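You operate a simulated robot arm through the tools that you are given. There is no shell and no other tool.

You run a simulated two-armed robot. Do the job below in one go: nothing can be reset, and whatever is moved stays where it is left.

JOB
Close down bench ten: charger off, supply five off, load knob off, volts and limit at zero.

The check looks at the end state, three seconds after you hand in, the way a careful person would. Anything else that was tipped, shoved, dropped, spilled or broken makes it a failure.

ROBOT AND FRAMES
Two 7-joint arms with fingered hands on one trunk that stands fixed in place. Base frame: the origin is at the foot of the trunk, x ahead of it, y to its left, z up; the work surface is at about z = 0.75. Readings come in m, degrees, newtons and seconds.
The left shoulder is at [0.08, 0.241, 1.467], the right one opposite. With the tool pointing down near the work surface each hand reaches from about 0.1 to 0.94 m from the base axis, measured 20 degrees to its own side. Payload 4.9 kg a hand.
Tool frame (each hand has its own): the origin (TCP) lies between the finger pads and is the grasp point; the fingertips stand 0.032 m ahead of it; z points along the fingers, y is the line along which they close. The gripper opens to 0.2 m; its body begins 0.089 m behind the TCP. The gripper is a hand of 4 fingers: y runs from the thumb to the fingers, the wrist lies at [0, 0, -0.267] in the tool frame.
Orientation is told as [roll, pitch, yaw] about the base's x, y, z axes, in that order, counted from this pose: with the fingers straight down and closing along the base's y, the tool's x points along the base's -x, its y along +y and its z along -z.

CONTROLS
- The arms move only by the tool move_arm. It takes "left_commands", "right_commands" or both (then of equal length, played together; a hand with none holds still); each is a list of rows, each a list of 6 numbers: the shift along the tool's x, y, z in m, then the turn, a rotation vector about the tool's x, y, z in degrees. In form: [[x, y, z, ax, ay, az], ...]. A call has 1 to 20 rows; each row is the pose to reach, as a shift and turn from the pose commanded when the call began, along the tool's axes at that moment. Rows are played at 5 a second. More than 0.05 m and 8.6 degrees between two rows, and nothing of the call is played. Where a pose cannot be reached the arm comes as near as it can. A force on the tool above 40 N (or 10 N above the force at the start of the call, whichever is more), or a blocked arm, ends the call early, and 0.2 s more pass. In this call time passes only in rows, and 0.2 s behind the last. The reply holds the time, the measured pose of the TCP, the force on the tool along the base axes, the opening and the grip force, in the units named above and with some noise, with the torque about the TCP (base axes, N m) and any sound that the robot's microphone picked up, and new pictures: "show" is both (left out), scene, wrist or none (wrist: the cameras of the hands that moved).
- Cameras (640 x 400 px; columns grow to the right, rows downward): "scene" is now at [0.1233, -0.0032, 1.6302]; the picture's right is [-0.02, -1.00, 0.00], its down [-0.70, 0.01, -0.71] and it looks along [0.71, -0.01, -0.70] (base axes); focal length 315 px, centre (320, 200). "left" rides on the left gripper at [-0.069, -0.069, -0.116] in its tool frame; the picture's right is [0.71, -0.71, 0.00], its down [0.54, 0.54, -0.64] and it looks along [0.45, 0.46, 0.77] (tool axes); focal length 226 px, centre (320, 200). "right" rides on the right gripper at [0.069, -0.069, -0.116] in its tool frame; the picture's right is [0.71, 0.71, 0.00], its down [-0.54, 0.54, -0.64] and it looks along [-0.45, 0.45, 0.77] (tool axes); focal length 226 px, centre (320, 200). There is no depth. A picture from a camera that has moved, and an enlarged one, comes with that camera's place and axes in the base frame and with its lens. The place of the scene camera against the robot may be out by one fixed shift of up to 0.012 m in any direction.
- move_column(by): slides the trunk up (or, below 0, down) by that many m; the arms and the scene camera ride with it, the base frame stays. It gives what a move gives, with no picture.
- set_fingers(finger1, finger2, finger3, thumb_bend, hand): sets how far each is bent, from 0 (flat) to 1 (curled in); at 0.3 the hand is open as for a grip, at 0.7 the pads meet at the TCP. One left out holds its place. A second passes; each finger stops where it meets its share of the squeeze, and holds until it gets a number again. It is the only way to open and close the hand. It gives what a move gives, with no picture; readings hold the bend of each and the force on the fingers (four entries, about 0 where the hand has none), thumb and palm.
- turn_head(pan, tilt): turns the head with the scene camera to pan (to the left, within 86 degrees either way) and tilt (down, from -29 to 69), counted from straight ahead of the robot. It gives what a move gives, and a new picture of the scene camera.
- inspect(camera, box): a new picture of the part [left, top, right, bottom] of that camera's present view, enlarged. No time passes.
- finish_job(): hands the job in; it is judged then, once.

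Places have to be worked out from the pictures, the camera data and where the tool is seen. Open the grippers and draw the arms clear of the work before you hand the job in, unless the task says otherwise.

The tools are called after "Call:" as a command line: name --argument value ..., lists and objects as JSON in quotes. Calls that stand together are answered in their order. move_arm: Moves the arms, as the interface text tells. Its arguments: {"type":"object","properties":{"left_commands":{"type":"array","items":{"type":"array","items":{"type":"number"}}},"right_commands":{"type":"array","items":{"type":"array","items":{"type":"number"}}},"show":{"type":"string","enum":["both","scene","wrist","none"]}},"required":[]} The other tools are called the same way: move_column (by) moves the trunk up or down; set_fingers (finger1, finger2, finger3, thumb_bend, hand) moves the fingers one by one; turn_head (pan, tilt) turns the head that bears the scene camera; inspect (camera, box) takes an enlarged picture of a part of a camera's view; finish_job () hands the job in.

At the start:

```text
t: 0.0
left_eef_pos: [0.5414, 0.3729, 1.1212]
left_orientation: [0.0, 0.0, -0.1]
left_contact_force: [-0.2, 0.4, -0.4]
left_torque: [-0.01, 0.01, 0.01]
left_opening: 0.2
left_grip_force: 0.2
left_shape: jaw
left_bend: [0.3, 0.3, 0.3, 0.3]
left_finger forces: [0.1, 0.0, 0.0, 0.0, 0.0, 0.0]
right_eef_pos: [0.7682, -0.2632, 1.1547]
right_orientation: [0.0, 0.0, 0.0]
right_contact_force: [0.4, 0.6, 0.0]
right_torque: [0.01, -0.01, 0.01]
right_opening: 0.1999
right_grip_force: 0.0
right_shape: jaw
right_bend: [0.3, 0.3, 0.3, 0.3]
right_finger forces: [0.0, 0.1, 0.1, 0.0, 0.0, 0.0]
trunk travel left (down, up): [-0.375, 0.465]
head pan, tilt (commanded): [-1.0, 44.7]
```

scene: 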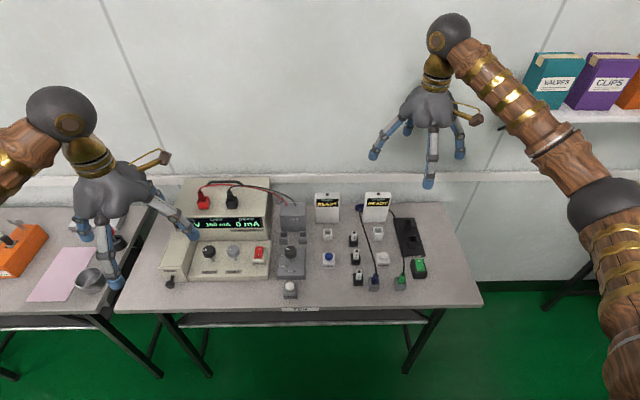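
right: 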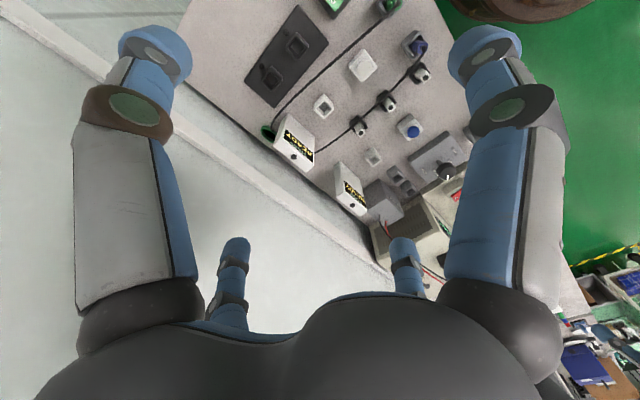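
left: 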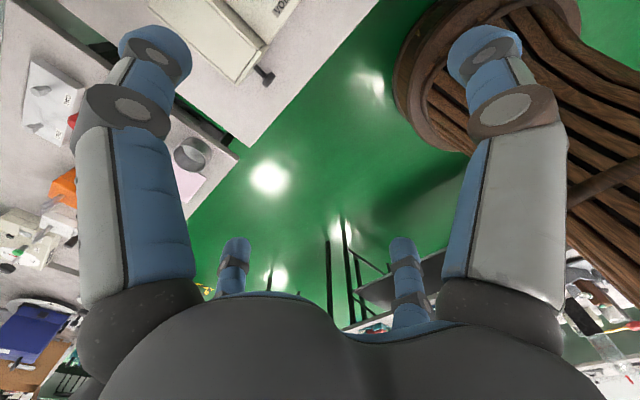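

I start by taking enlarged looks at the bench to learn what each device is before moving anything.

Call:
inspect --camera "scene" --box '[150, 170, 310, 310]'

Call:
inspect --camera "scene" --box '[270, 180, 440, 310]'

Call:
inspect --camera "right" --box '[240, 0, 480, 240]'

```text
2.86 times, centred on (230, 240) of scene
camera zoom: at [0.1233, -0.0032, 1.6302], right [-0.02, -1.0, 0.0], down [-0.7, 0.01, -0.71], along [0.71, -0.01, -0.7], focal length 899 px, centre (577, 86)
```

zoom: 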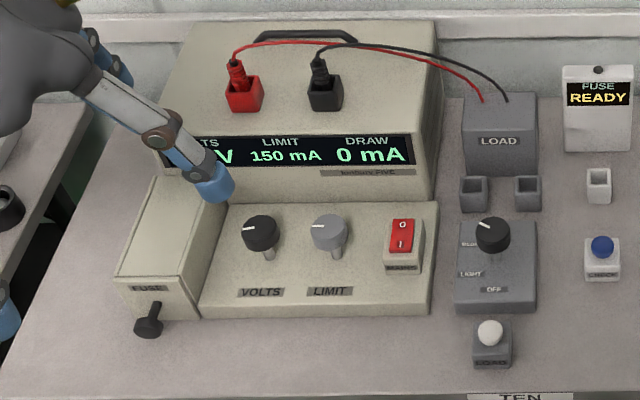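

```text
3.08 times, centred on (355, 245) of scene
camera zoom: at [0.1233, -0.0032, 1.6302], right [-0.02, -1.0, 0.0], down [-0.7, 0.01, -0.71], along [0.71, -0.01, -0.7], focal length 968 px, centre (212, 62)
```

zoom: 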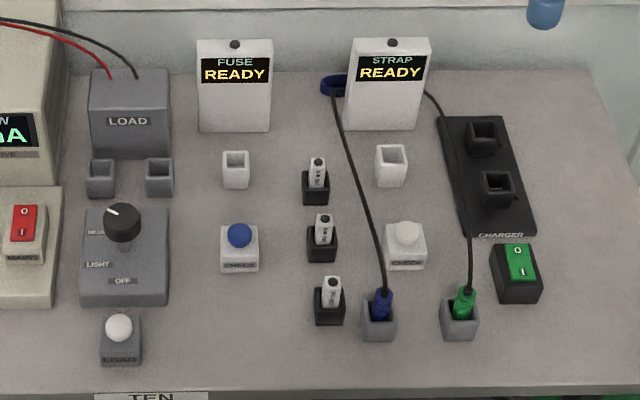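

```text
1.67 times, centred on (360, 120) of right
camera zoom: at [0.7009, -0.3318, 1.2713], right [-0.71, 0.71, 0.0], down [0.54, 0.54, 0.64], along [0.45, 0.45, -0.77], focal length 377 px, centre (253, 333)
```

zoom: 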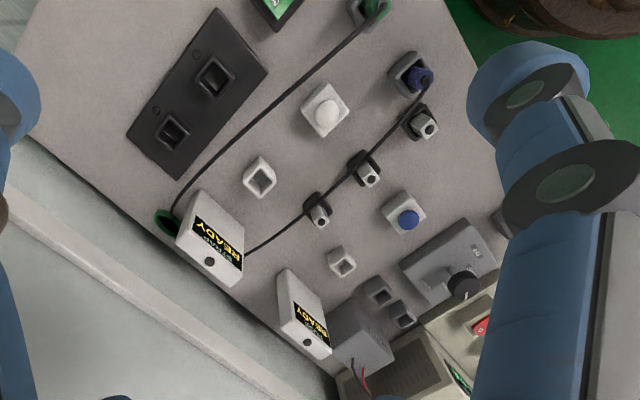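

The bench shows VOLTS and LIMIT knobs with a red MAINS rocker on supply five, the LOAD knob box with MED/LIGHT/OFF marks, and a green rocker by the CHARGER. The left hand hides the volts display, so I shift it leftwards clear of the view.

Call:
move_arm --left_commands '[[0, 0.04, -0.01, 0, 0, 0], [0, 0.08, -0.02, 0, 0, 0], [0, 0.12, -0.03, 0, 0, 0], [0, 0.16, -0.04, 0, 0, 0]]' --show "scene"

```text
t: 1.0
left_eef_pos: [0.5402, 0.5341, 1.1593]
left_orientation: [-0.1, -0.1, 0.0]
left_contact_force: [-0.2, 1.0, -0.3]
left_torque: [0.01, -0.01, 0.0]
left_opening: 0.1998
left_grip_force: 0.1
left_shape: jaw
left_bend: [0.3, 0.3, 0.3, 0.3]
left_finger forces: [0.1, 0.0, 0.0, 0.0, 0.0, 0.0]
right_eef_pos: [0.7674, -0.2622, 1.1558]
right_orientation: [-0.1, 0.0, 0.0]
right_contact_force: [-0.9, 0.5, 0.5]
right_torque: [-0.02, -0.01, -0.01]
right_opening: 0.2001
right_grip_force: 0.1
right_shape: jaw
right_bend: [0.3, 0.3, 0.3, 0.3]
right_finger forces: [0.0, 0.0, 0.1, 0.1, 0.0, 0.0]
trunk travel left (down, up): [-0.375, 0.465]
head pan, tilt (commanded): [-1.0, 44.7]
camera scene: at [0.1222, -0.0016, 1.6302], right [-0.02, -1.0, 0.0], down [-0.7, 0.01, -0.71], along [0.71, -0.01, -0.7], focal length 315 px, centre (320, 200)
```

scene: 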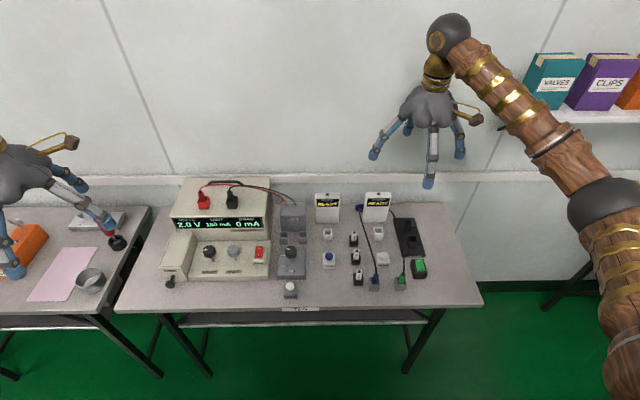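

Call:
inspect --camera "scene" --box '[190, 210, 270, 280]'

Call:
inspect --camera "scene" --box '[265, 230, 325, 300]'

Call:
inspect --camera "scene" --box '[390, 240, 440, 290]'

Call:
inspect --camera "scene" --box '[230, 235, 280, 275]'

```text
5.71 times, centred on (230, 245) of scene
camera zoom: at [0.1222, -0.0016, 1.6302], right [-0.02, -1.0, 0.0], down [-0.7, 0.01, -0.71], along [0.71, -0.01, -0.7], focal length 1798 px, centre (834, -57)
```

zoom: 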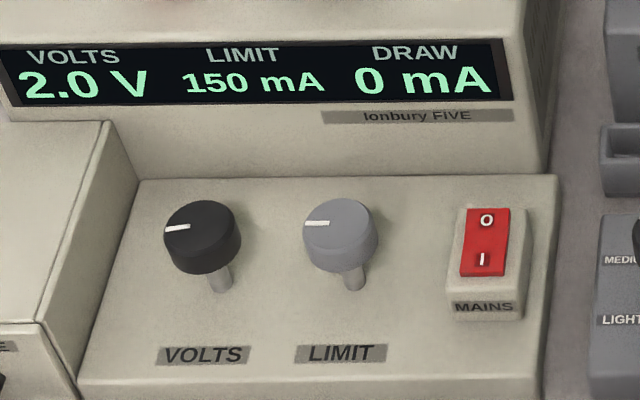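

```text
5.71 times, centred on (295, 265) of scene
camera zoom: at [0.1222, -0.0016, 1.6302], right [-0.02, -1.0, 0.0], down [-0.7, 0.01, -0.71], along [0.71, -0.01, -0.7], focal length 1798 px, centre (463, -171)
```

zoom: 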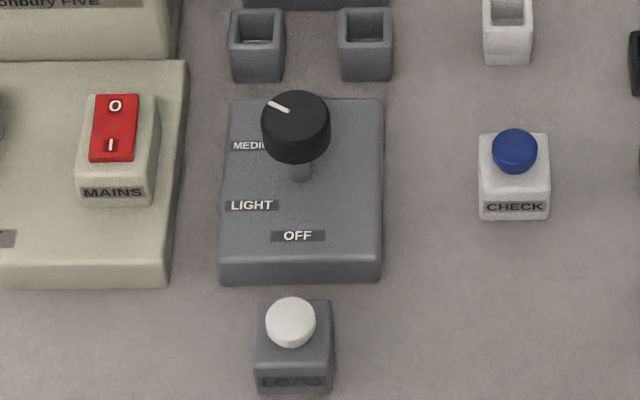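

```text
8.00 times, centred on (415, 265) of scene
camera zoom: at [0.1222, -0.0016, 1.6302], right [-0.02, -1.0, 0.0], down [-0.7, 0.01, -0.71], along [0.71, -0.01, -0.7], focal length 2517 px, centre (-440, -320)
```

zoom: 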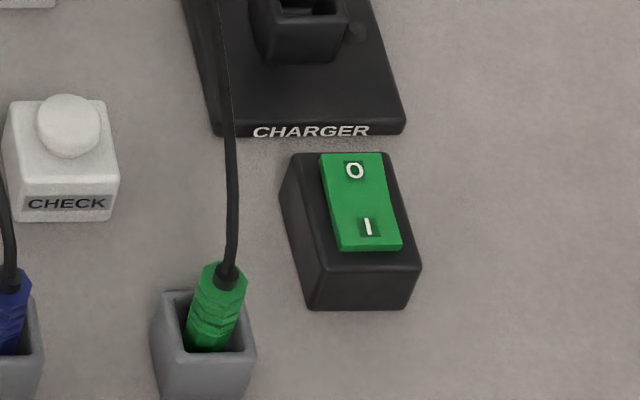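

```text
10.00 times, centred on (255, 255) of scene
camera zoom: at [0.1222, -0.0016, 1.6302], right [-0.02, -1.0, 0.0], down [-0.7, 0.01, -0.71], along [0.71, -0.01, -0.7], focal length 3146 px, centre (970, -350)
```

zoom: 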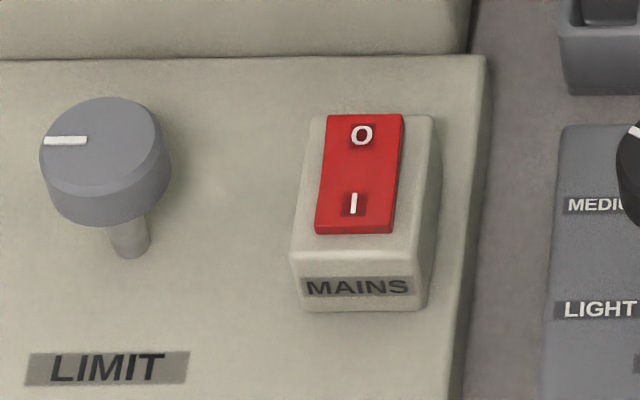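

The display reads 2.0 V, 150 mA, 0 mA, and the load knob points at MEDIUM with OFF towards the front. Next I enlarge the right hand to understand how the fingers lie.

Call:
inspect --camera "scene" --box '[350, 60, 500, 200]'

Call:
inspect --camera "right" --box '[0, 0, 640, 400]'

```text
2.86 times, centred on (425, 130) of scene
camera zoom: at [0.1222, -0.0016, 1.6302], right [-0.02, -1.0, 0.0], down [-0.7, 0.01, -0.71], along [0.71, -0.01, -0.7], focal length 899 px, centre (20, 400)
```

zoom: 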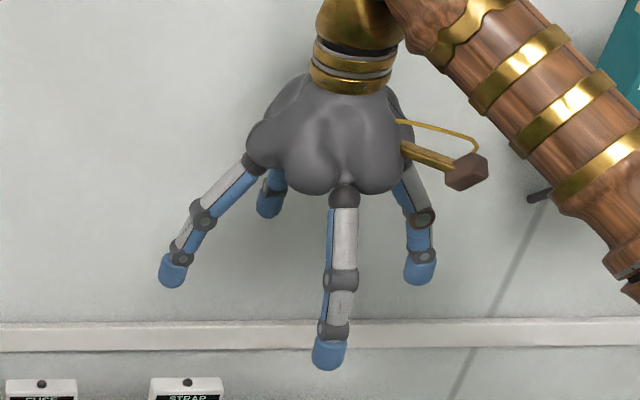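

```text
1.00 times, centred on (320, 200) of right (not enlarged: the box is as wide or as high as the picture)
camera zoom: at [0.6999, -0.3308, 1.2721], right [-0.71, 0.71, 0.0], down [0.54, 0.54, 0.64], along [0.46, 0.45, -0.77], focal length 226 px, centre (320, 200)
```

zoom: 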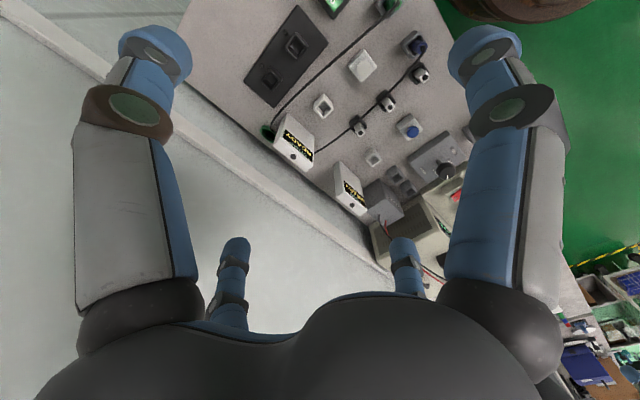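

The hand has four fingers set radially at 90 degrees, and the wrist camera is aimed at the TCP. I test the finger shapes in free air with the right hand: half closed first.

Call:
set_fingers --hand "right" --finger1 0.5 --finger2 0.5 --finger3 0.5 --thumb_bend 0.5

Call:
inspect --camera "scene" --box '[350, 60, 500, 200]'

Call:
inspect --camera "right" --box '[0, 0, 640, 400]'

```text
t: 2.0
left_eef_pos: [0.5404, 0.5323, 1.1595]
left_orientation: [0.0, 0.0, 0.0]
left_contact_force: [0.6, 0.6, -0.4]
left_torque: [-0.03, 0.0, 0.01]
left_opening: 0.1999
left_grip_force: 0.1
left_shape: jaw
left_bend: [0.3, 0.3, 0.3, 0.3]
left_finger forces: [0.0, 0.0, 0.0, 0.1, 0.0, 0.0]
right_eef_pos: [0.7695, -0.2627, 1.1544]
right_orientation: [0.0, -0.1, 0.0]
right_contact_force: [0.3, -0.5, 0.2]
right_torque: [-0.01, 0.04, 0.02]
right_opening: 0.0695
right_grip_force: 0.0
right_shape: fingers
right_bend: [0.5, 0.5, 0.5, 0.5]
right_finger forces: [0.0, 0.1, 0.1, 0.0, 0.0, 0.0]
trunk travel left (down, up): [-0.375, 0.465]
head pan, tilt (commanded): [-1.0, 44.7]
```

```text
2.86 times, centred on (425, 130) of scene
camera zoom: at [0.1233, -0.0031, 1.6302], right [-0.02, -1.0, 0.0], down [-0.7, 0.01, -0.71], along [0.71, -0.01, -0.7], focal length 899 px, centre (20, 400)
```

zoom: 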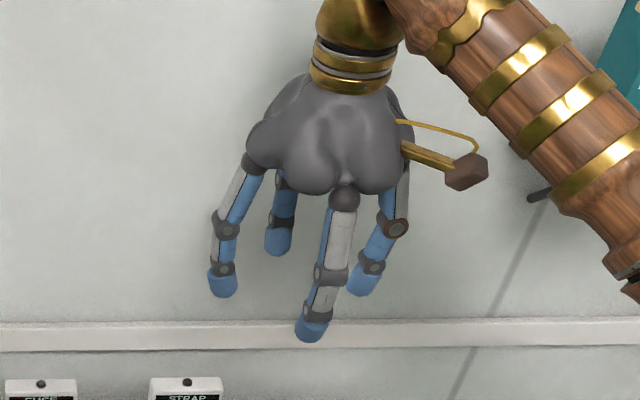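

```text
1.00 times, centred on (320, 200) of right (not enlarged: the box is as wide or as high as the picture)
camera zoom: at [0.7008, -0.3318, 1.2713], right [-0.71, 0.71, 0.0], down [0.54, 0.54, 0.64], along [0.45, 0.45, -0.77], focal length 226 px, centre (320, 200)
```

zoom: 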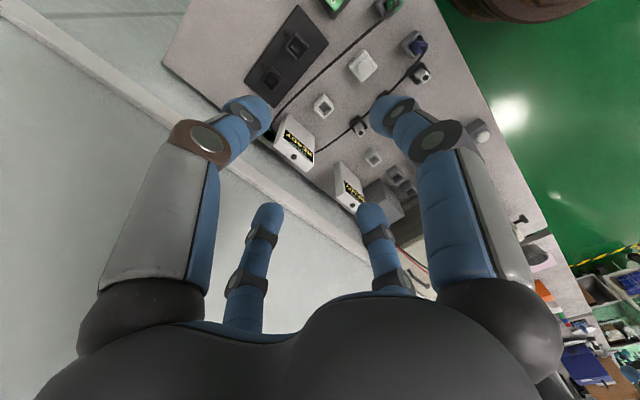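

At 0.5 the opening is about 7 cm, a good pre-shape for the knobs. Now I test a single-finger poke shape: all curled in save one.

Call:
set_fingers --hand "right" --finger1 1.0 --finger2 0.5 --finger3 1.0 --thumb_bend 1.0

Call:
inspect --camera "scene" --box '[350, 60, 500, 200]'

Call:
inspect --camera "right" --box '[0, 0, 640, 400]'

```text
t: 3.0
left_eef_pos: [0.5402, 0.5328, 1.1602]
left_orientation: [0.0, 0.1, 0.0]
left_contact_force: [0.0, -1.4, 0.1]
left_torque: [0.02, -0.02, 0.0]
left_opening: 0.1998
left_grip_force: 0.1
left_shape: jaw
left_bend: [0.3, 0.3, 0.3, 0.3]
left_finger forces: [0.1, 0.0, 0.0, 0.0, 0.1, 0.0]
right_eef_pos: [0.7684, -0.263, 1.154]
right_orientation: [0.0, -0.1, 0.0]
right_contact_force: [0.2, -0.5, 0.2]
right_torque: [0.0, 0.03, 0.02]
right_opening: 0.0002
right_grip_force: 0.0
right_shape: fingers
right_bend: [0.94, 0.5, 0.94, 0.92]
right_finger forces: [0.0, 0.0, 0.1, 0.0, 0.0, 0.0]
trunk travel left (down, up): [-0.375, 0.465]
head pan, tilt (commanded): [-1.0, 44.7]
```

```text
2.86 times, centred on (425, 130) of scene
camera zoom: at [0.1234, -0.0031, 1.6302], right [-0.02, -1.0, 0.0], down [-0.7, 0.01, -0.71], along [0.71, -0.01, -0.7], focal length 899 px, centre (20, 400)
```

zoom: 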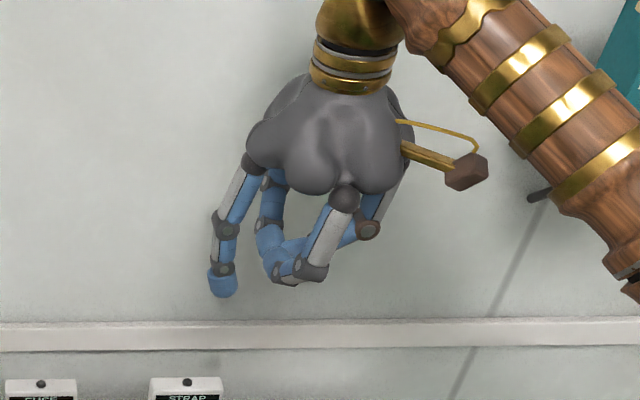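

```text
1.00 times, centred on (320, 200) of right (not enlarged: the box is as wide or as high as the picture)
camera zoom: at [0.7009, -0.3318, 1.2713], right [-0.71, 0.71, 0.0], down [0.54, 0.54, 0.64], along [0.45, 0.45, -0.77], focal length 226 px, centre (320, 200)
```

zoom: 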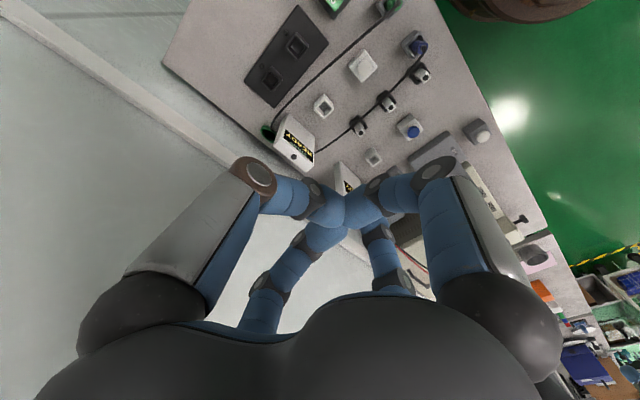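

Finger2 (tool +y side) left at 0.5 makes a poke finger with the others tucked behind it. Now I open the right hand flat, to see that shape too, and carry it leftward over the bench front to get a second view of the supply and load knob.

Call:
set_fingers --hand "right" --finger1 0.0 --finger2 0.3 --finger3 0.0 --thumb_bend 0.3

Call:
inspect --camera "scene" --box '[350, 60, 500, 200]'

Call:
move_arm --right_commands '[[0.03, 0.03, 0, 0, 0, 0], [0.06, 0.06, 0, 0, 0, 0], [0.09, 0.09, 0, 0, 0, 0], [0.12, 0.12, 0, 0, 0, 0], [0.15, 0.15, 0, 0, 0, 0], [0.17, 0.18, 0, 0, 0, 0], [0.17, 0.22, 0, 0, 0, 0], [0.17, 0.26, 0, 0, 0, 0]]' --show "both"

```text
t: 4.0
left_eef_pos: [0.5405, 0.5325, 1.1592]
left_orientation: [0.0, -0.1, -0.1]
left_contact_force: [0.2, -0.2, -0.5]
left_torque: [-0.02, 0.0, -0.05]
left_opening: 0.2001
left_grip_force: 0.1
left_shape: jaw
left_bend: [0.3, 0.3, 0.3, 0.3]
left_finger forces: [0.0, 0.0, 0.0, 0.0, 0.0, 0.0]
right_eef_pos: [0.7674, -0.2623, 1.1551]
right_orientation: [0.0, 0.0, 0.0]
right_contact_force: [0.2, -0.8, 0.0]
right_torque: [-0.02, 0.03, -0.01]
right_opening: 0.1633
right_grip_force: 0.0
right_shape: fingers
right_bend: [0.01, 0.3, 0.01, 0.3]
right_finger forces: [0.0, 0.0, 0.1, 0.0, 0.1, 0.0]
trunk travel left (down, up): [-0.375, 0.465]
head pan, tilt (commanded): [-1.0, 44.7]
```

```text
2.86 times, centred on (425, 130) of scene
camera zoom: at [0.1233, -0.0031, 1.6302], right [-0.02, -1.0, 0.0], down [-0.7, 0.01, -0.71], along [0.71, -0.01, -0.7], focal length 899 px, centre (20, 400)
```

zoom: 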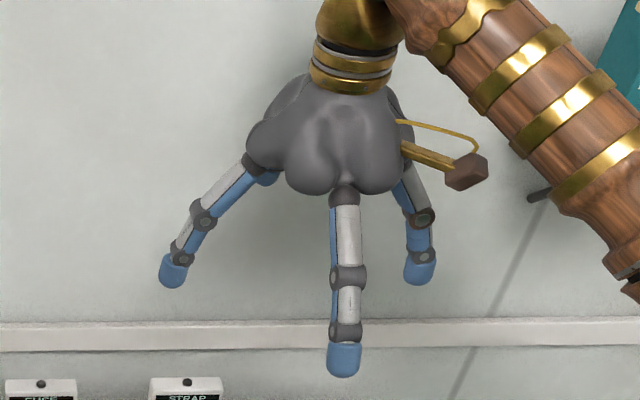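

```text
t: 5.8
left_eef_pos: [0.5417, 0.5352, 1.1588]
left_orientation: [-0.1, 0.0, 0.0]
left_contact_force: [0.8, 0.0, -0.2]
left_torque: [-0.05, 0.02, 0.01]
left_opening: 0.1999
left_grip_force: 0.1
left_shape: jaw
left_bend: [0.3, 0.3, 0.3, 0.3]
left_finger forces: [0.1, 0.2, 0.1, 0.0, 0.0, 0.0]
right_eef_pos: [0.5998, 0.0012, 1.1574]
right_orientation: [-0.1, 0.0, -0.1]
right_contact_force: [0.4, 0.3, 0.0]
right_torque: [-0.02, 0.02, 0.01]
right_opening: 0.1636
right_grip_force: 0.0
right_shape: fingers
right_bend: [0.01, 0.3, 0.01, 0.3]
right_finger forces: [0.1, 0.0, 0.0, 0.1, 0.1, 0.0]
trunk travel left (down, up): [-0.375, 0.465]
head pan, tilt (commanded): [-1.0, 44.7]
camera scene: at [0.1237, -0.0003, 1.6301], right [-0.02, -1.0, 0.0], down [-0.7, 0.01, -0.71], along [0.71, -0.01, -0.7], focal length 315 px, centre (320, 200)
camera right: at [0.5315, -0.0678, 1.2738], right [-0.71, 0.71, 0.0], down [0.54, 0.54, 0.64], along [0.46, 0.45, -0.77], focal length 226 px, centre (320, 200)
```

scene: 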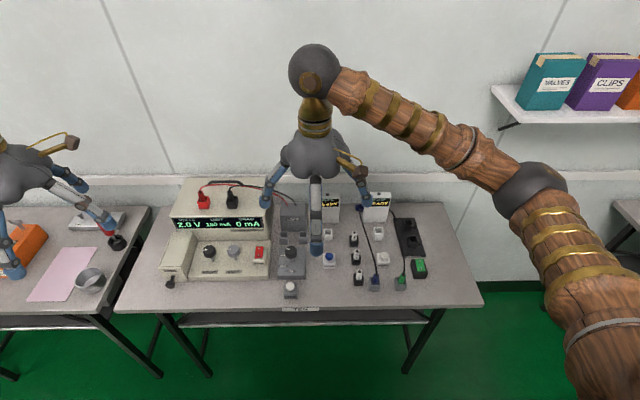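
right: 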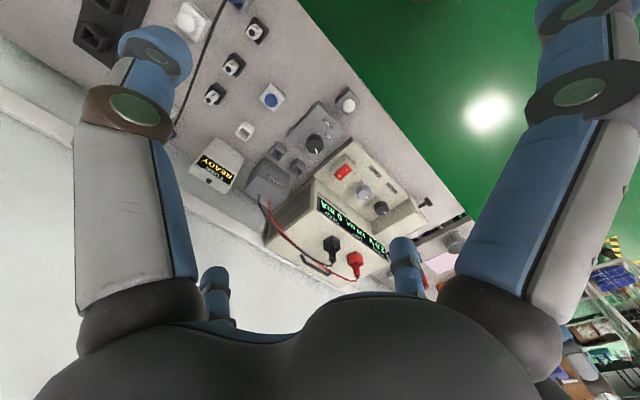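

This view shows the load box, supply front panel and the housing. I enlarge it to triangulate the knobs against the scene view.

Call:
inspect --camera "right" --box '[260, 80, 460, 220]'

Call:
inspect --camera "scene" --box '[150, 170, 310, 310]'

```text
2.86 times, centred on (360, 150) of right
camera zoom: at [0.5315, -0.0678, 1.2738], right [-0.71, 0.71, 0.0], down [0.54, 0.54, 0.64], along [0.46, 0.45, -0.77], focal length 646 px, centre (206, 343)
```

zoom: 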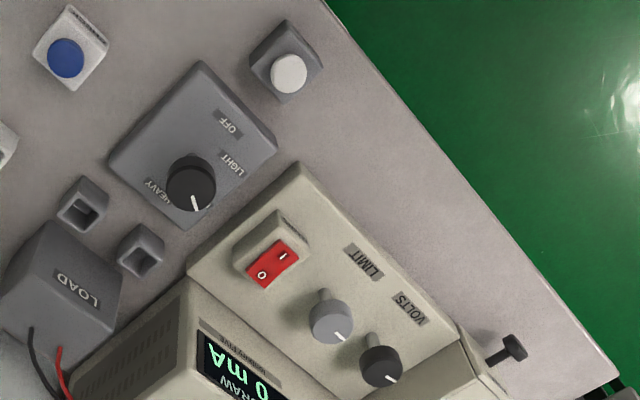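

```text
2.86 times, centred on (230, 240) of scene
camera zoom: at [0.1237, -0.0003, 1.6301], right [-0.02, -1.0, 0.0], down [-0.7, 0.01, -0.71], along [0.71, -0.01, -0.7], focal length 899 px, centre (577, 86)
```

zoom: 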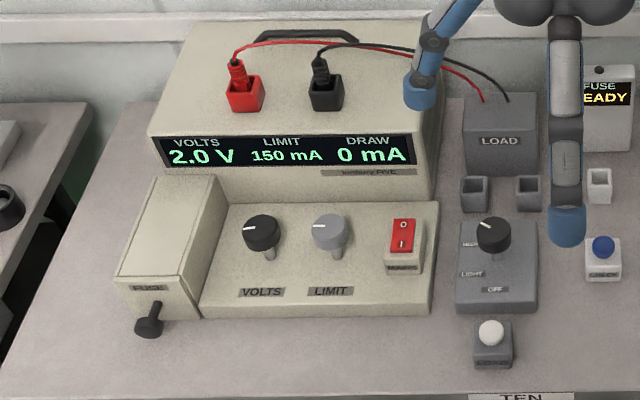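

Triangulating the two views (with a scene camera shift of about -8 mm in x and z) gives: load knob top ≈ (0.687, 0.075, 0.848), limit knob ≈ (0.698, 0.252, 0.837), volts knob ≈ (0.698, 0.327, 0.837), mains rocker "O" ≈ (0.711, 0.178, 0.823). I pre-shape the right fingers and bring the hand over the load knob, well above it, to check its place with the wrist camera.

Call:
set_fingers --hand "right" --finger1 0.5 --finger2 0.5 --finger3 0.5 --thumb_bend 0.5

Call:
move_arm --right_commands '[[-0.015, 0.013, 0.035, 0, 0, 0], [-0.03, 0.026, 0.07, 0, 0, 0], [-0.045, 0.039, 0.105, 0, 0, 0], [-0.06, 0.052, 0.14, 0, 0, 0], [-0.075, 0.065, 0.175, 0, 0, 0], [-0.088, 0.0745, 0.206, 0, 0, 0]]' --show "both"

```text
t: 6.8
left_eef_pos: [0.5409, 0.5335, 1.16]
left_orientation: [-0.1, 0.0, 0.0]
left_contact_force: [-0.4, 0.9, -0.8]
left_torque: [-0.01, -0.03, 0.0]
left_opening: 0.1998
left_grip_force: 0.1
left_shape: jaw
left_bend: [0.3, 0.3, 0.3, 0.3]
left_finger forces: [0.0, 0.1, 0.0, 0.1, 0.1, 0.1]
right_eef_pos: [0.5986, -0.0009, 1.1577]
right_orientation: [-0.1, 0.0, -0.1]
right_contact_force: [-0.3, -0.1, 0.0]
right_torque: [0.02, -0.02, 0.04]
right_opening: 0.0698
right_grip_force: 0.0
right_shape: fingers
right_bend: [0.5, 0.5, 0.5, 0.5]
right_finger forces: [0.1, 0.1, 0.0, 0.1, 0.1, 0.0]
trunk travel left (down, up): [-0.375, 0.465]
head pan, tilt (commanded): [-1.0, 44.7]
```

```text
t: 8.2
left_eef_pos: [0.5402, 0.5323, 1.1605]
left_orientation: [-0.1, 0.1, 0.1]
left_contact_force: [-0.6, -0.1, 0.0]
left_torque: [0.02, 0.05, 0.04]
left_opening: 0.1999
left_grip_force: 0.1
left_shape: jaw
left_bend: [0.3, 0.3, 0.3, 0.3]
left_finger forces: [0.0, 0.0, 0.0, 0.1, 0.0, 0.0]
right_eef_pos: [0.6871, 0.0669, 0.9485]
right_orientation: [0.0, 0.0, 0.1]
right_contact_force: [-0.2, 0.3, 0.9]
right_torque: [0.0, 0.0, -0.05]
right_opening: 0.0699
right_grip_force: 0.0
right_shape: fingers
right_bend: [0.5, 0.5, 0.5, 0.5]
right_finger forces: [0.0, 0.0, 0.0, 0.1, 0.0, 0.0]
trunk travel left (down, up): [-0.375, 0.465]
head pan, tilt (commanded): [-1.0, 44.7]
camera scene: at [0.1238, -0.0028, 1.6302], right [-0.02, -1.0, 0.0], down [-0.7, 0.01, -0.71], along [0.71, -0.01, -0.7], focal length 315 px, centre (320, 200)
camera right: at [0.6191, -0.0012, 1.0647], right [-0.71, 0.71, 0.0], down [0.54, 0.54, 0.64], along [0.45, 0.45, -0.77], focal length 226 px, centre (320, 200)
```

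scene: 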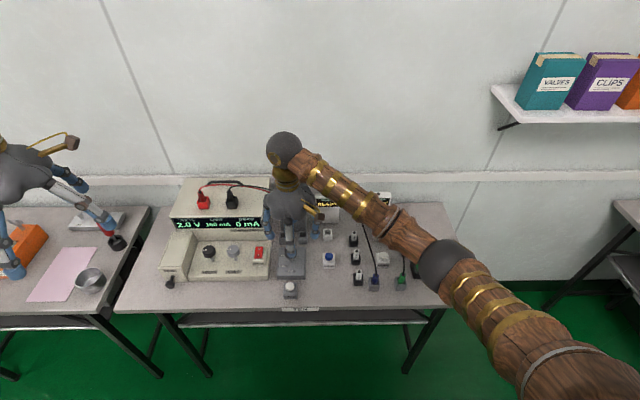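
right: 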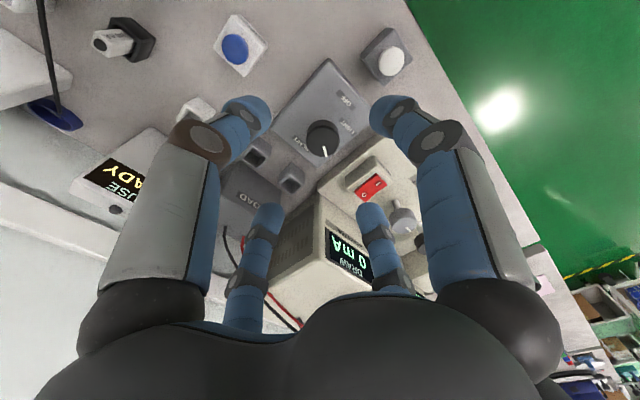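

The hand is over the load knob with about 10 cm to spare. I enlarge the wrist view around the knob to fix its offset from the TCP.

Call:
inspect --camera "right" --box '[260, 70, 390, 200]'

Call:
inspect --camera "scene" --box '[250, 160, 340, 300]'

```text
3.08 times, centred on (325, 135) of right
camera zoom: at [0.6191, -0.0012, 1.0647], right [-0.71, 0.71, 0.0], down [0.54, 0.54, 0.64], along [0.45, 0.45, -0.77], focal length 696 px, centre (305, 400)
```

zoom: 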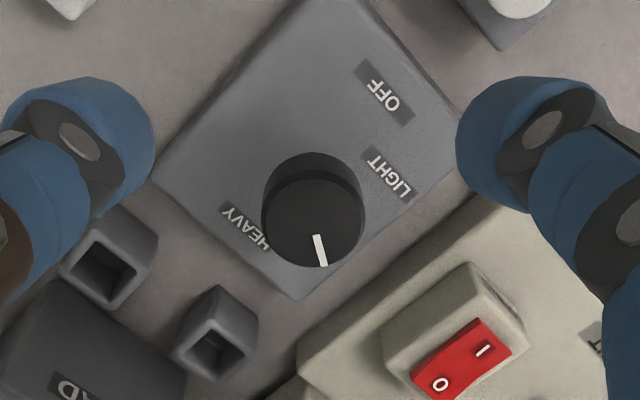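

```text
2.86 times, centred on (295, 230) of scene
camera zoom: at [0.1238, -0.0028, 1.6302], right [-0.02, -1.0, 0.0], down [-0.7, 0.01, -0.71], along [0.71, -0.01, -0.7], focal length 899 px, centre (391, 114)
```

zoom: 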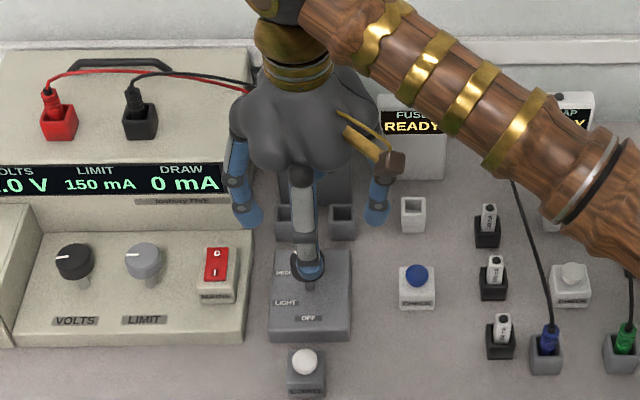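

The wrist view puts the load knob at about (0.691, 0.077), top z ≈ 0.843, diameter ≈ 3.5 cm, and HEAVY/MEDIUM/LIGHT/OFF marks 60 degrees apart. I turn the hand 30 degrees clockwise, centre it over the knob and come down to TCP z ≈ 0.90, still above it.

Call:
move_arm --right_commands '[[-0.001, 0.002, 0.01, 0, 0, 7.5], [-0.002, 0.004, 0.02, 0, 0, 15], [-0.003, 0.006, 0.035, 0, 0, 22.5], [-0.004, 0.0075, 0.05, 0, 0, 30]]' --show "both"

Call:
inspect --camera "right" --box '[240, 90, 400, 250]'

```text
t: 9.2
left_eef_pos: [0.5404, 0.534, 1.1607]
left_orientation: [-0.1, -0.1, 0.0]
left_contact_force: [-0.3, 0.4, 0.0]
left_torque: [0.01, 0.0, -0.02]
left_opening: 0.2001
left_grip_force: 0.1
left_shape: jaw
left_bend: [0.3, 0.3, 0.3, 0.3]
left_finger forces: [0.0, 0.1, 0.0, 0.1, 0.0, 0.0]
right_eef_pos: [0.6912, 0.0777, 0.8977]
right_orientation: [0.0, -0.1, -30.2]
right_contact_force: [0.6, 0.2, 1.3]
right_torque: [0.03, -0.04, 0.0]
right_opening: 0.0696
right_grip_force: 0.1
right_shape: fingers
right_bend: [0.5, 0.5, 0.5, 0.5]
right_finger forces: [0.0, 0.0, 0.0, 0.0, 0.0, 0.0]
trunk travel left (down, up): [-0.375, 0.465]
head pan, tilt (commanded): [-1.0, 44.7]
camera scene: at [0.1234, -0.0025, 1.6302], right [-0.02, -1.0, 0.0], down [-0.7, 0.01, -0.71], along [0.71, -0.01, -0.7], focal length 315 px, centre (320, 200)
camera right: at [0.5976, 0.0526, 1.0143], right [-0.26, 0.97, 0.0], down [0.74, 0.2, 0.64], along [0.62, 0.16, -0.77], focal length 226 px, centre (320, 200)
```

scene: 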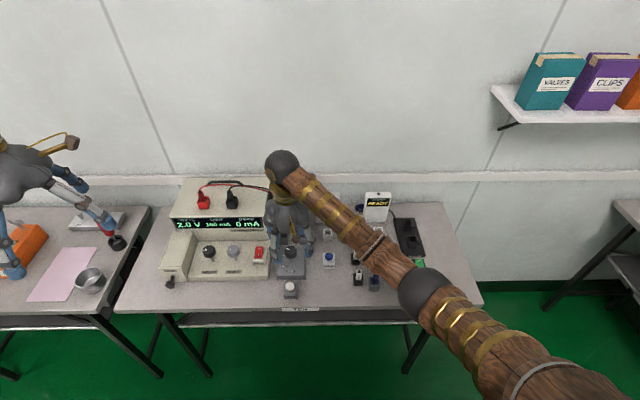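
right: 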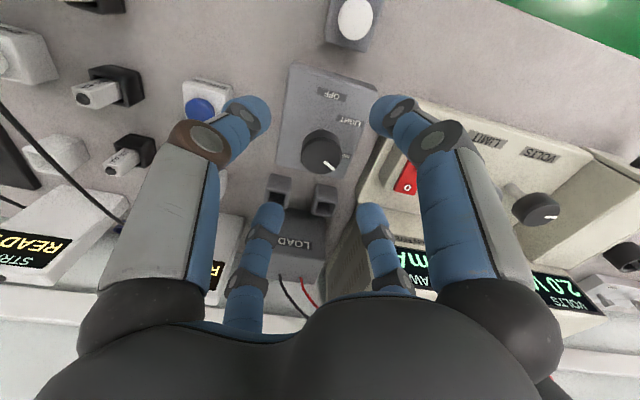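

```text
2.50 times, centred on (320, 170) of right
camera zoom: at [0.5976, 0.0526, 1.0143], right [-0.26, 0.97, 0.0], down [0.74, 0.2, 0.64], along [0.62, 0.16, -0.77], focal length 565 px, centre (320, 275)
```

zoom: 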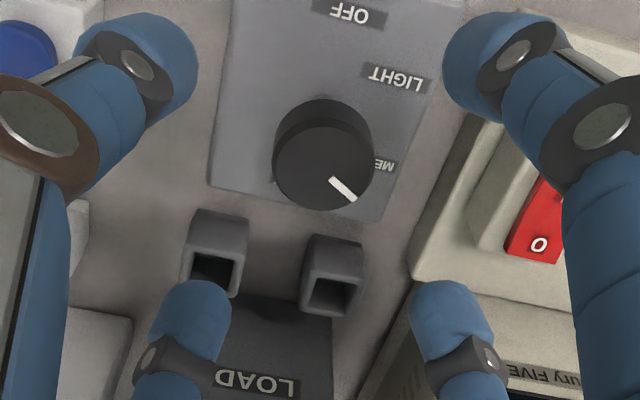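

The knob is centred under the hand within about 2 mm. I descend so the fingertips straddle the knob (TCP z ≈ 0.843, tips about 2.4 cm above the load box).

Call:
move_arm --right_commands '[[0, 0, 0.02, 0, 0, 0], [0, 0, 0.04, 0, 0, 0], [0, 0, 0.054, 0, 0, 0]]' --show "wrist"

Call:
inspect --camera "scene" --box '[250, 180, 340, 300]'

```text
t: 10.0
left_eef_pos: [0.5405, 0.5323, 1.1601]
left_orientation: [0.1, -0.1, 0.1]
left_contact_force: [-0.3, -0.5, -0.6]
left_torque: [0.03, 0.0, 0.0]
left_opening: 0.1998
left_grip_force: 0.1
left_shape: jaw
left_bend: [0.3, 0.3, 0.3, 0.3]
left_finger forces: [0.1, 0.1, 0.0, 0.0, 0.0, 0.0]
right_eef_pos: [0.6904, 0.0768, 0.8449]
right_orientation: [0.1, 0.1, -29.9]
right_contact_force: [-0.1, -0.3, 0.7]
right_torque: [0.03, 0.0, -0.01]
right_opening: 0.0694
right_grip_force: 0.1
right_shape: fingers
right_bend: [0.5, 0.5, 0.5, 0.5]
right_finger forces: [0.1, 0.0, 0.0, 0.0, 0.0, 0.1]
trunk travel left (down, up): [-0.375, 0.465]
head pan, tilt (commanded): [-1.0, 44.7]
camera right: at [0.5974, 0.0529, 0.9611], right [-0.26, 0.97, 0.0], down [0.74, 0.2, 0.64], along [0.62, 0.17, -0.77], focal length 226 px, centre (320, 200)
```

right: 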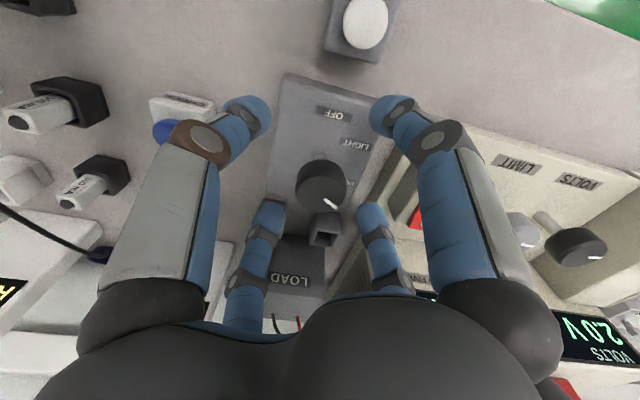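

```text
3.33 times, centred on (295, 240) of scene
camera zoom: at [0.1232, -0.0031, 1.6302], right [-0.02, -1.0, 0.0], down [-0.7, 0.01, -0.71], along [0.71, -0.01, -0.7], focal length 1049 px, centre (403, 67)
```

zoom: 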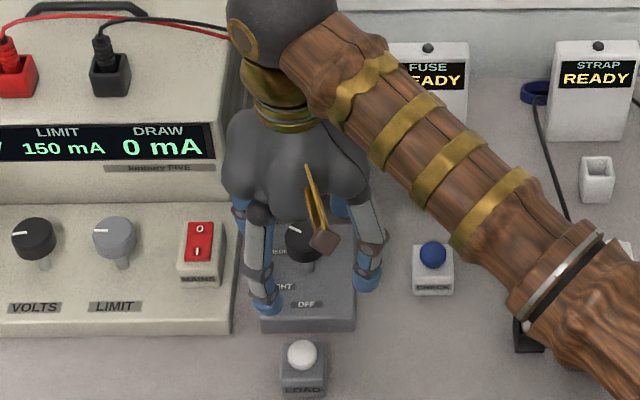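

The four fingers stand around the knob with no contact. I close them on it.

Call:
set_fingers --hand "right" --finger1 0.68 --finger2 0.68 --finger3 0.68 --thumb_bend 0.68

Call:
inspect --camera "right" --box '[200, 60, 440, 260]'

```text
t: 11.0
left_eef_pos: [0.5409, 0.5331, 1.1603]
left_orientation: [-0.1, 0.1, 0.0]
left_contact_force: [0.2, -0.1, 0.3]
left_torque: [-0.01, 0.01, -0.03]
left_opening: 0.2
left_grip_force: 0.1
left_shape: jaw
left_bend: [0.3, 0.3, 0.3, 0.3]
left_finger forces: [0.0, 0.0, 0.0, 0.0, 0.0, 0.1]
right_eef_pos: [0.6903, 0.0784, 0.8454]
right_orientation: [0.0, 0.0, -30.0]
right_contact_force: [2.2, -0.2, 2.0]
right_torque: [0.02, -0.07, 0.01]
right_opening: 0.0174
right_grip_force: 13.1
right_shape: fingers
right_bend: [0.65, 0.63, 0.63, 0.65]
right_finger forces: [4.5, 8.0, 7.2, 0.0, 6.5, 0.0]
trunk travel left (down, up): [-0.375, 0.465]
head pan, tilt (commanded): [-1.0, 44.7]
```

```text
2.00 times, centred on (320, 160) of right
camera zoom: at [0.5978, 0.0529, 0.9614], right [-0.26, 0.97, 0.0], down [0.74, 0.2, 0.64], along [0.62, 0.17, -0.77], focal length 452 px, centre (320, 280)
```

zoom: 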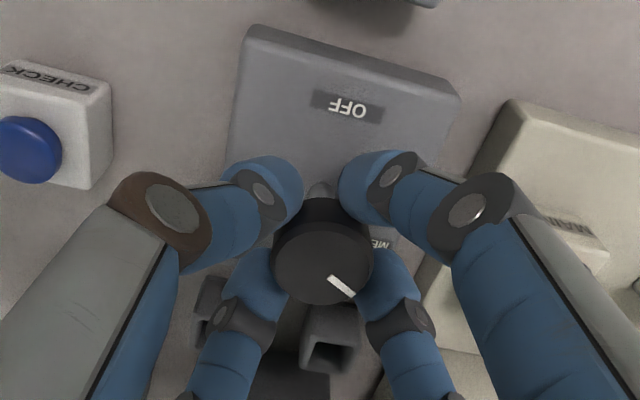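

All four fingers hold the knob nicely. I turn the hand 60 degrees counter-clockwise (seen from above), towards LIGHT.

Call:
move_arm --right_commands '[[0, 0, 0, 0, 0, -7.5], [0, 0, 0, 0, 0, -15], [0, 0, 0, 0, 0, -22.5], [0, 0, 0, 0, 0, -30], [0, 0, 0, 0, 0, -37.5], [0, 0, 0, 0, 0, -45], [0, 0, 0, 0, 0, -52.5], [0, 0, 0, 0, 0, -60]]' --show "wrist"

Call:
inspect --camera "right" --box '[200, 60, 440, 260]'

```text
t: 12.8
left_eef_pos: [0.5415, 0.5309, 1.16]
left_orientation: [0.1, 0.0, 0.0]
left_contact_force: [-0.3, 0.9, -0.3]
left_torque: [0.0, -0.04, -0.04]
left_opening: 0.1997
left_grip_force: 0.1
left_shape: jaw
left_bend: [0.3, 0.3, 0.3, 0.3]
left_finger forces: [0.0, 0.0, 0.0, 0.0, 0.0, 0.0]
right_eef_pos: [0.6922, 0.0792, 0.845]
right_orientation: [0.0, 0.0, 30.1]
right_contact_force: [9.2, -9.4, -0.3]
right_torque: [-0.37, -0.4, -0.05]
right_opening: 0.0174
right_grip_force: 14.0
right_shape: fingers
right_bend: [0.65, 0.64, 0.63, 0.65]
right_finger forces: [4.2, 4.3, 8.1, 0.0, 12.0, 0.1]
trunk travel left (down, up): [-0.375, 0.465]
head pan, tilt (commanded): [-1.0, 44.7]
camera right: at [0.6679, -0.0157, 0.962], right [-0.97, 0.26, 0.0], down [0.2, 0.74, 0.64], along [0.17, 0.62, -0.77], focal length 226 px, centre (320, 200)
```

right: 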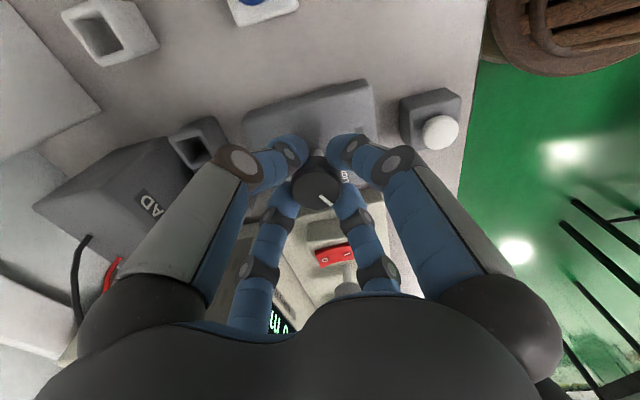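

```text
2.00 times, centred on (320, 160) of right
camera zoom: at [0.6679, -0.0157, 0.962], right [-0.97, 0.26, 0.0], down [0.2, 0.74, 0.64], along [0.17, 0.62, -0.77], focal length 452 px, centre (320, 280)
```

zoom: 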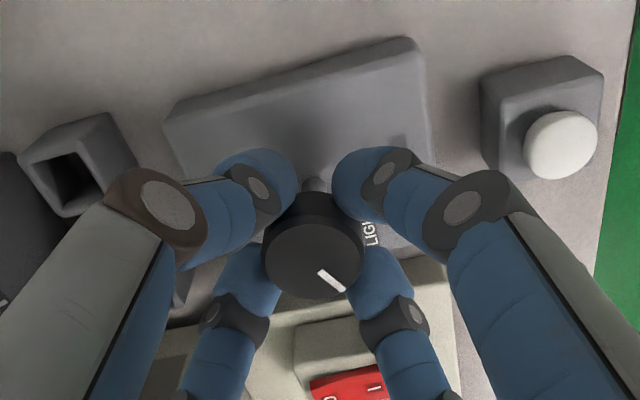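

The pointer followed the hand exactly and now stands at LIGHT. I open the fingers, swing the hand back 60 degrees (with a 2 mm recentring) and check.

Call:
set_fingers --hand "right" --finger1 0.5 --finger2 0.5 --finger3 0.5 --thumb_bend 0.5

Call:
move_arm --right_commands '[[0, -0.001, 0, 0, 0, 7.5], [-0.0005, -0.002, 0, 0, 0, 15], [-0.0005, -0.002, 0, 0, 0, 22.5], [-0.0005, -0.002, 0, 0, 0, 30], [-0.0005, -0.002, 0, 0, 0, 37.5], [-0.0005, -0.002, 0, 0, 0, 45], [-0.0005, -0.002, 0, 0, 0, 52.5], [-0.0005, -0.002, 0, 0, 0, 60]]' --show "wrist"

Call:
inspect --camera "right" --box '[200, 60, 440, 260]'

```text
t: 13.8
left_eef_pos: [0.5408, 0.5334, 1.1603]
left_orientation: [0.0, 0.0, 0.0]
left_contact_force: [1.1, 0.5, 0.7]
left_torque: [-0.01, 0.03, 0.01]
left_opening: 0.2001
left_grip_force: 0.0
left_shape: jaw
left_bend: [0.3, 0.3, 0.3, 0.3]
left_finger forces: [0.0, 0.0, 0.1, 0.1, 0.0, 0.0]
right_eef_pos: [0.6918, 0.0804, 0.8453]
right_orientation: [0.0, 0.0, 30.0]
right_contact_force: [-0.3, 0.2, -0.4]
right_torque: [-0.03, 0.02, 0.04]
right_opening: 0.0688
right_grip_force: 0.1
right_shape: fingers
right_bend: [0.5, 0.5, 0.5, 0.5]
right_finger forces: [0.1, 0.1, 0.0, 0.0, 0.0, 0.1]
trunk travel left (down, up): [-0.375, 0.465]
head pan, tilt (commanded): [-1.0, 44.7]
```

```text
t: 15.6
left_eef_pos: [0.5389, 0.5333, 1.1603]
left_orientation: [0.0, 0.0, 0.0]
left_contact_force: [0.2, 0.2, -0.4]
left_torque: [-0.02, -0.01, -0.02]
left_opening: 0.1998
left_grip_force: 0.0
left_shape: jaw
left_bend: [0.3, 0.3, 0.3, 0.3]
left_finger forces: [0.1, 0.0, 0.0, 0.1, 0.0, 0.0]
right_eef_pos: [0.6906, 0.0783, 0.8451]
right_orientation: [-0.1, 0.1, -30.0]
right_contact_force: [-0.4, 0.2, 0.0]
right_torque: [-0.03, 0.02, -0.01]
right_opening: 0.0686
right_grip_force: 0.1
right_shape: fingers
right_bend: [0.5, 0.5, 0.5, 0.5]
right_finger forces: [0.1, 0.1, 0.1, 0.0, 0.1, 0.0]
trunk travel left (down, up): [-0.375, 0.465]
head pan, tilt (commanded): [-1.0, 44.7]
camera right: at [0.5982, 0.0521, 0.9619], right [-0.26, 0.97, 0.0], down [0.74, 0.2, 0.64], along [0.62, 0.16, -0.77], focal length 226 px, centre (320, 200)
```

right: 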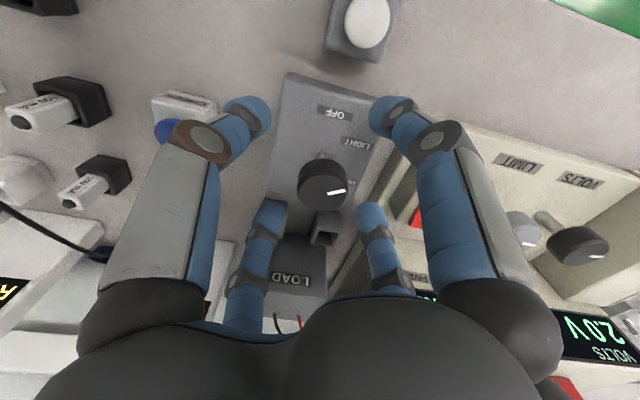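

```text
2.00 times, centred on (320, 160) of right
camera zoom: at [0.5982, 0.0521, 0.9619], right [-0.26, 0.97, 0.0], down [0.74, 0.2, 0.64], along [0.62, 0.16, -0.77], focal length 452 px, centre (320, 280)
```

zoom: 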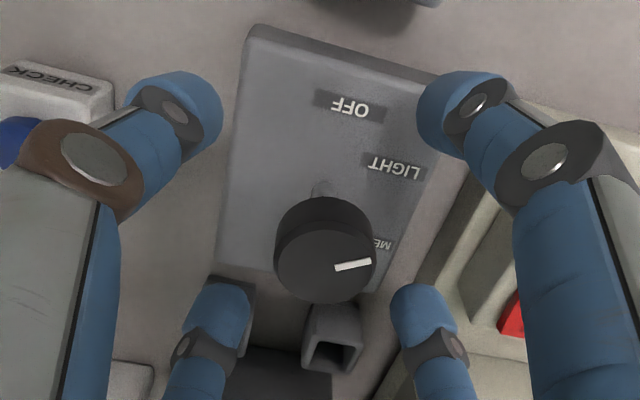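

The pointer direction measures about 118 degrees, i.e. right at LIGHT, with OFF 60 degrees further. I grip again.

Call:
set_fingers --hand "right" --finger1 0.68 --finger2 0.68 --finger3 0.68 --thumb_bend 0.68

Call:
move_arm --right_commands '[[0, 0, 0, 0, 0, -7.5], [0, 0, 0, 0, 0, -15], [0, 0, 0, 0, 0, -22.5], [0, 0, 0, 0, 0, -30], [0, 0, 0, 0, 0, -37.5], [0, 0, 0, 0, 0, -45], [0, 0, 0, 0, 0, -52.5], [0, 0, 0, 0, 0, -60]]' --show "wrist"

Call:
inspect --camera "right" --box '[200, 60, 440, 260]'

```text
t: 16.6
left_eef_pos: [0.5406, 0.5324, 1.1601]
left_orientation: [0.1, 0.1, 0.1]
left_contact_force: [0.8, -1.0, 0.1]
left_torque: [-0.01, 0.01, 0.0]
left_opening: 0.1998
left_grip_force: 0.0
left_shape: jaw
left_bend: [0.3, 0.3, 0.3, 0.3]
left_finger forces: [0.0, 0.1, 0.0, 0.0, 0.0, 0.1]
right_eef_pos: [0.6919, 0.0768, 0.8448]
right_orientation: [0.0, 0.0, -30.0]
right_contact_force: [2.0, -0.6, 1.9]
right_torque: [0.07, -0.09, 0.0]
right_opening: 0.0178
right_grip_force: 13.0
right_shape: fingers
right_bend: [0.65, 0.63, 0.64, 0.66]
right_finger forces: [5.3, 8.1, 6.6, 0.0, 6.3, 0.1]
trunk travel left (down, up): [-0.375, 0.465]
head pan, tilt (commanded): [-1.0, 44.7]
```

```text
t: 18.4
left_eef_pos: [0.5401, 0.5329, 1.16]
left_orientation: [0.0, 0.0, 0.1]
left_contact_force: [0.3, -0.4, 0.0]
left_torque: [-0.04, 0.01, 0.03]
left_opening: 0.1999
left_grip_force: 0.1
left_shape: jaw
left_bend: [0.3, 0.3, 0.3, 0.3]
left_finger forces: [0.0, 0.0, 0.0, 0.0, 0.1, 0.0]
right_eef_pos: [0.6929, 0.0777, 0.8459]
right_orientation: [-0.1, 0.0, 30.1]
right_contact_force: [13.6, -3.2, 8.7]
right_torque: [-0.12, -0.56, -0.01]
right_opening: 0.0173
right_grip_force: 15.8
right_shape: fingers
right_bend: [0.65, 0.64, 0.63, 0.65]
right_finger forces: [4.0, 6.0, 10.7, 0.1, 11.5, 0.1]
trunk travel left (down, up): [-0.375, 0.465]
head pan, tilt (commanded): [-1.0, 44.7]
camera right: at [0.6684, -0.0173, 0.9617], right [-0.97, 0.26, 0.0], down [0.2, 0.74, 0.64], along [0.17, 0.62, -0.77], focal length 226 px, centre (320, 200)
```

right: 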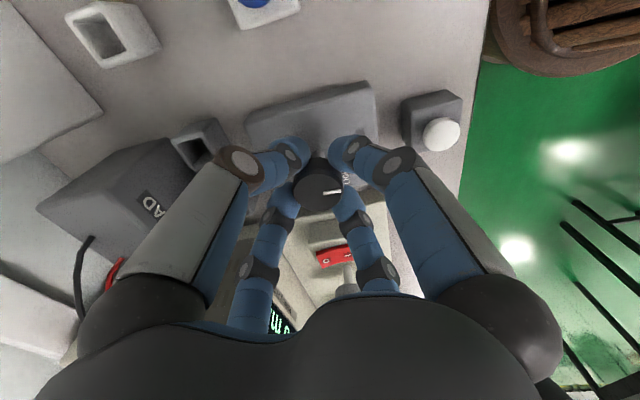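

```text
2.00 times, centred on (320, 160) of right
camera zoom: at [0.6684, -0.0173, 0.9617], right [-0.97, 0.26, 0.0], down [0.2, 0.74, 0.64], along [0.17, 0.62, -0.77], focal length 452 px, centre (320, 280)
```

zoom: 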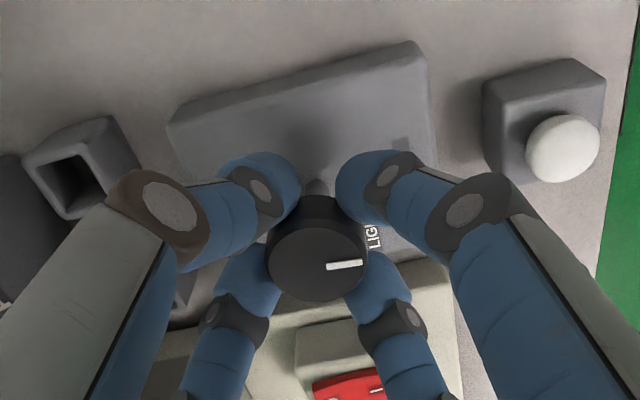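

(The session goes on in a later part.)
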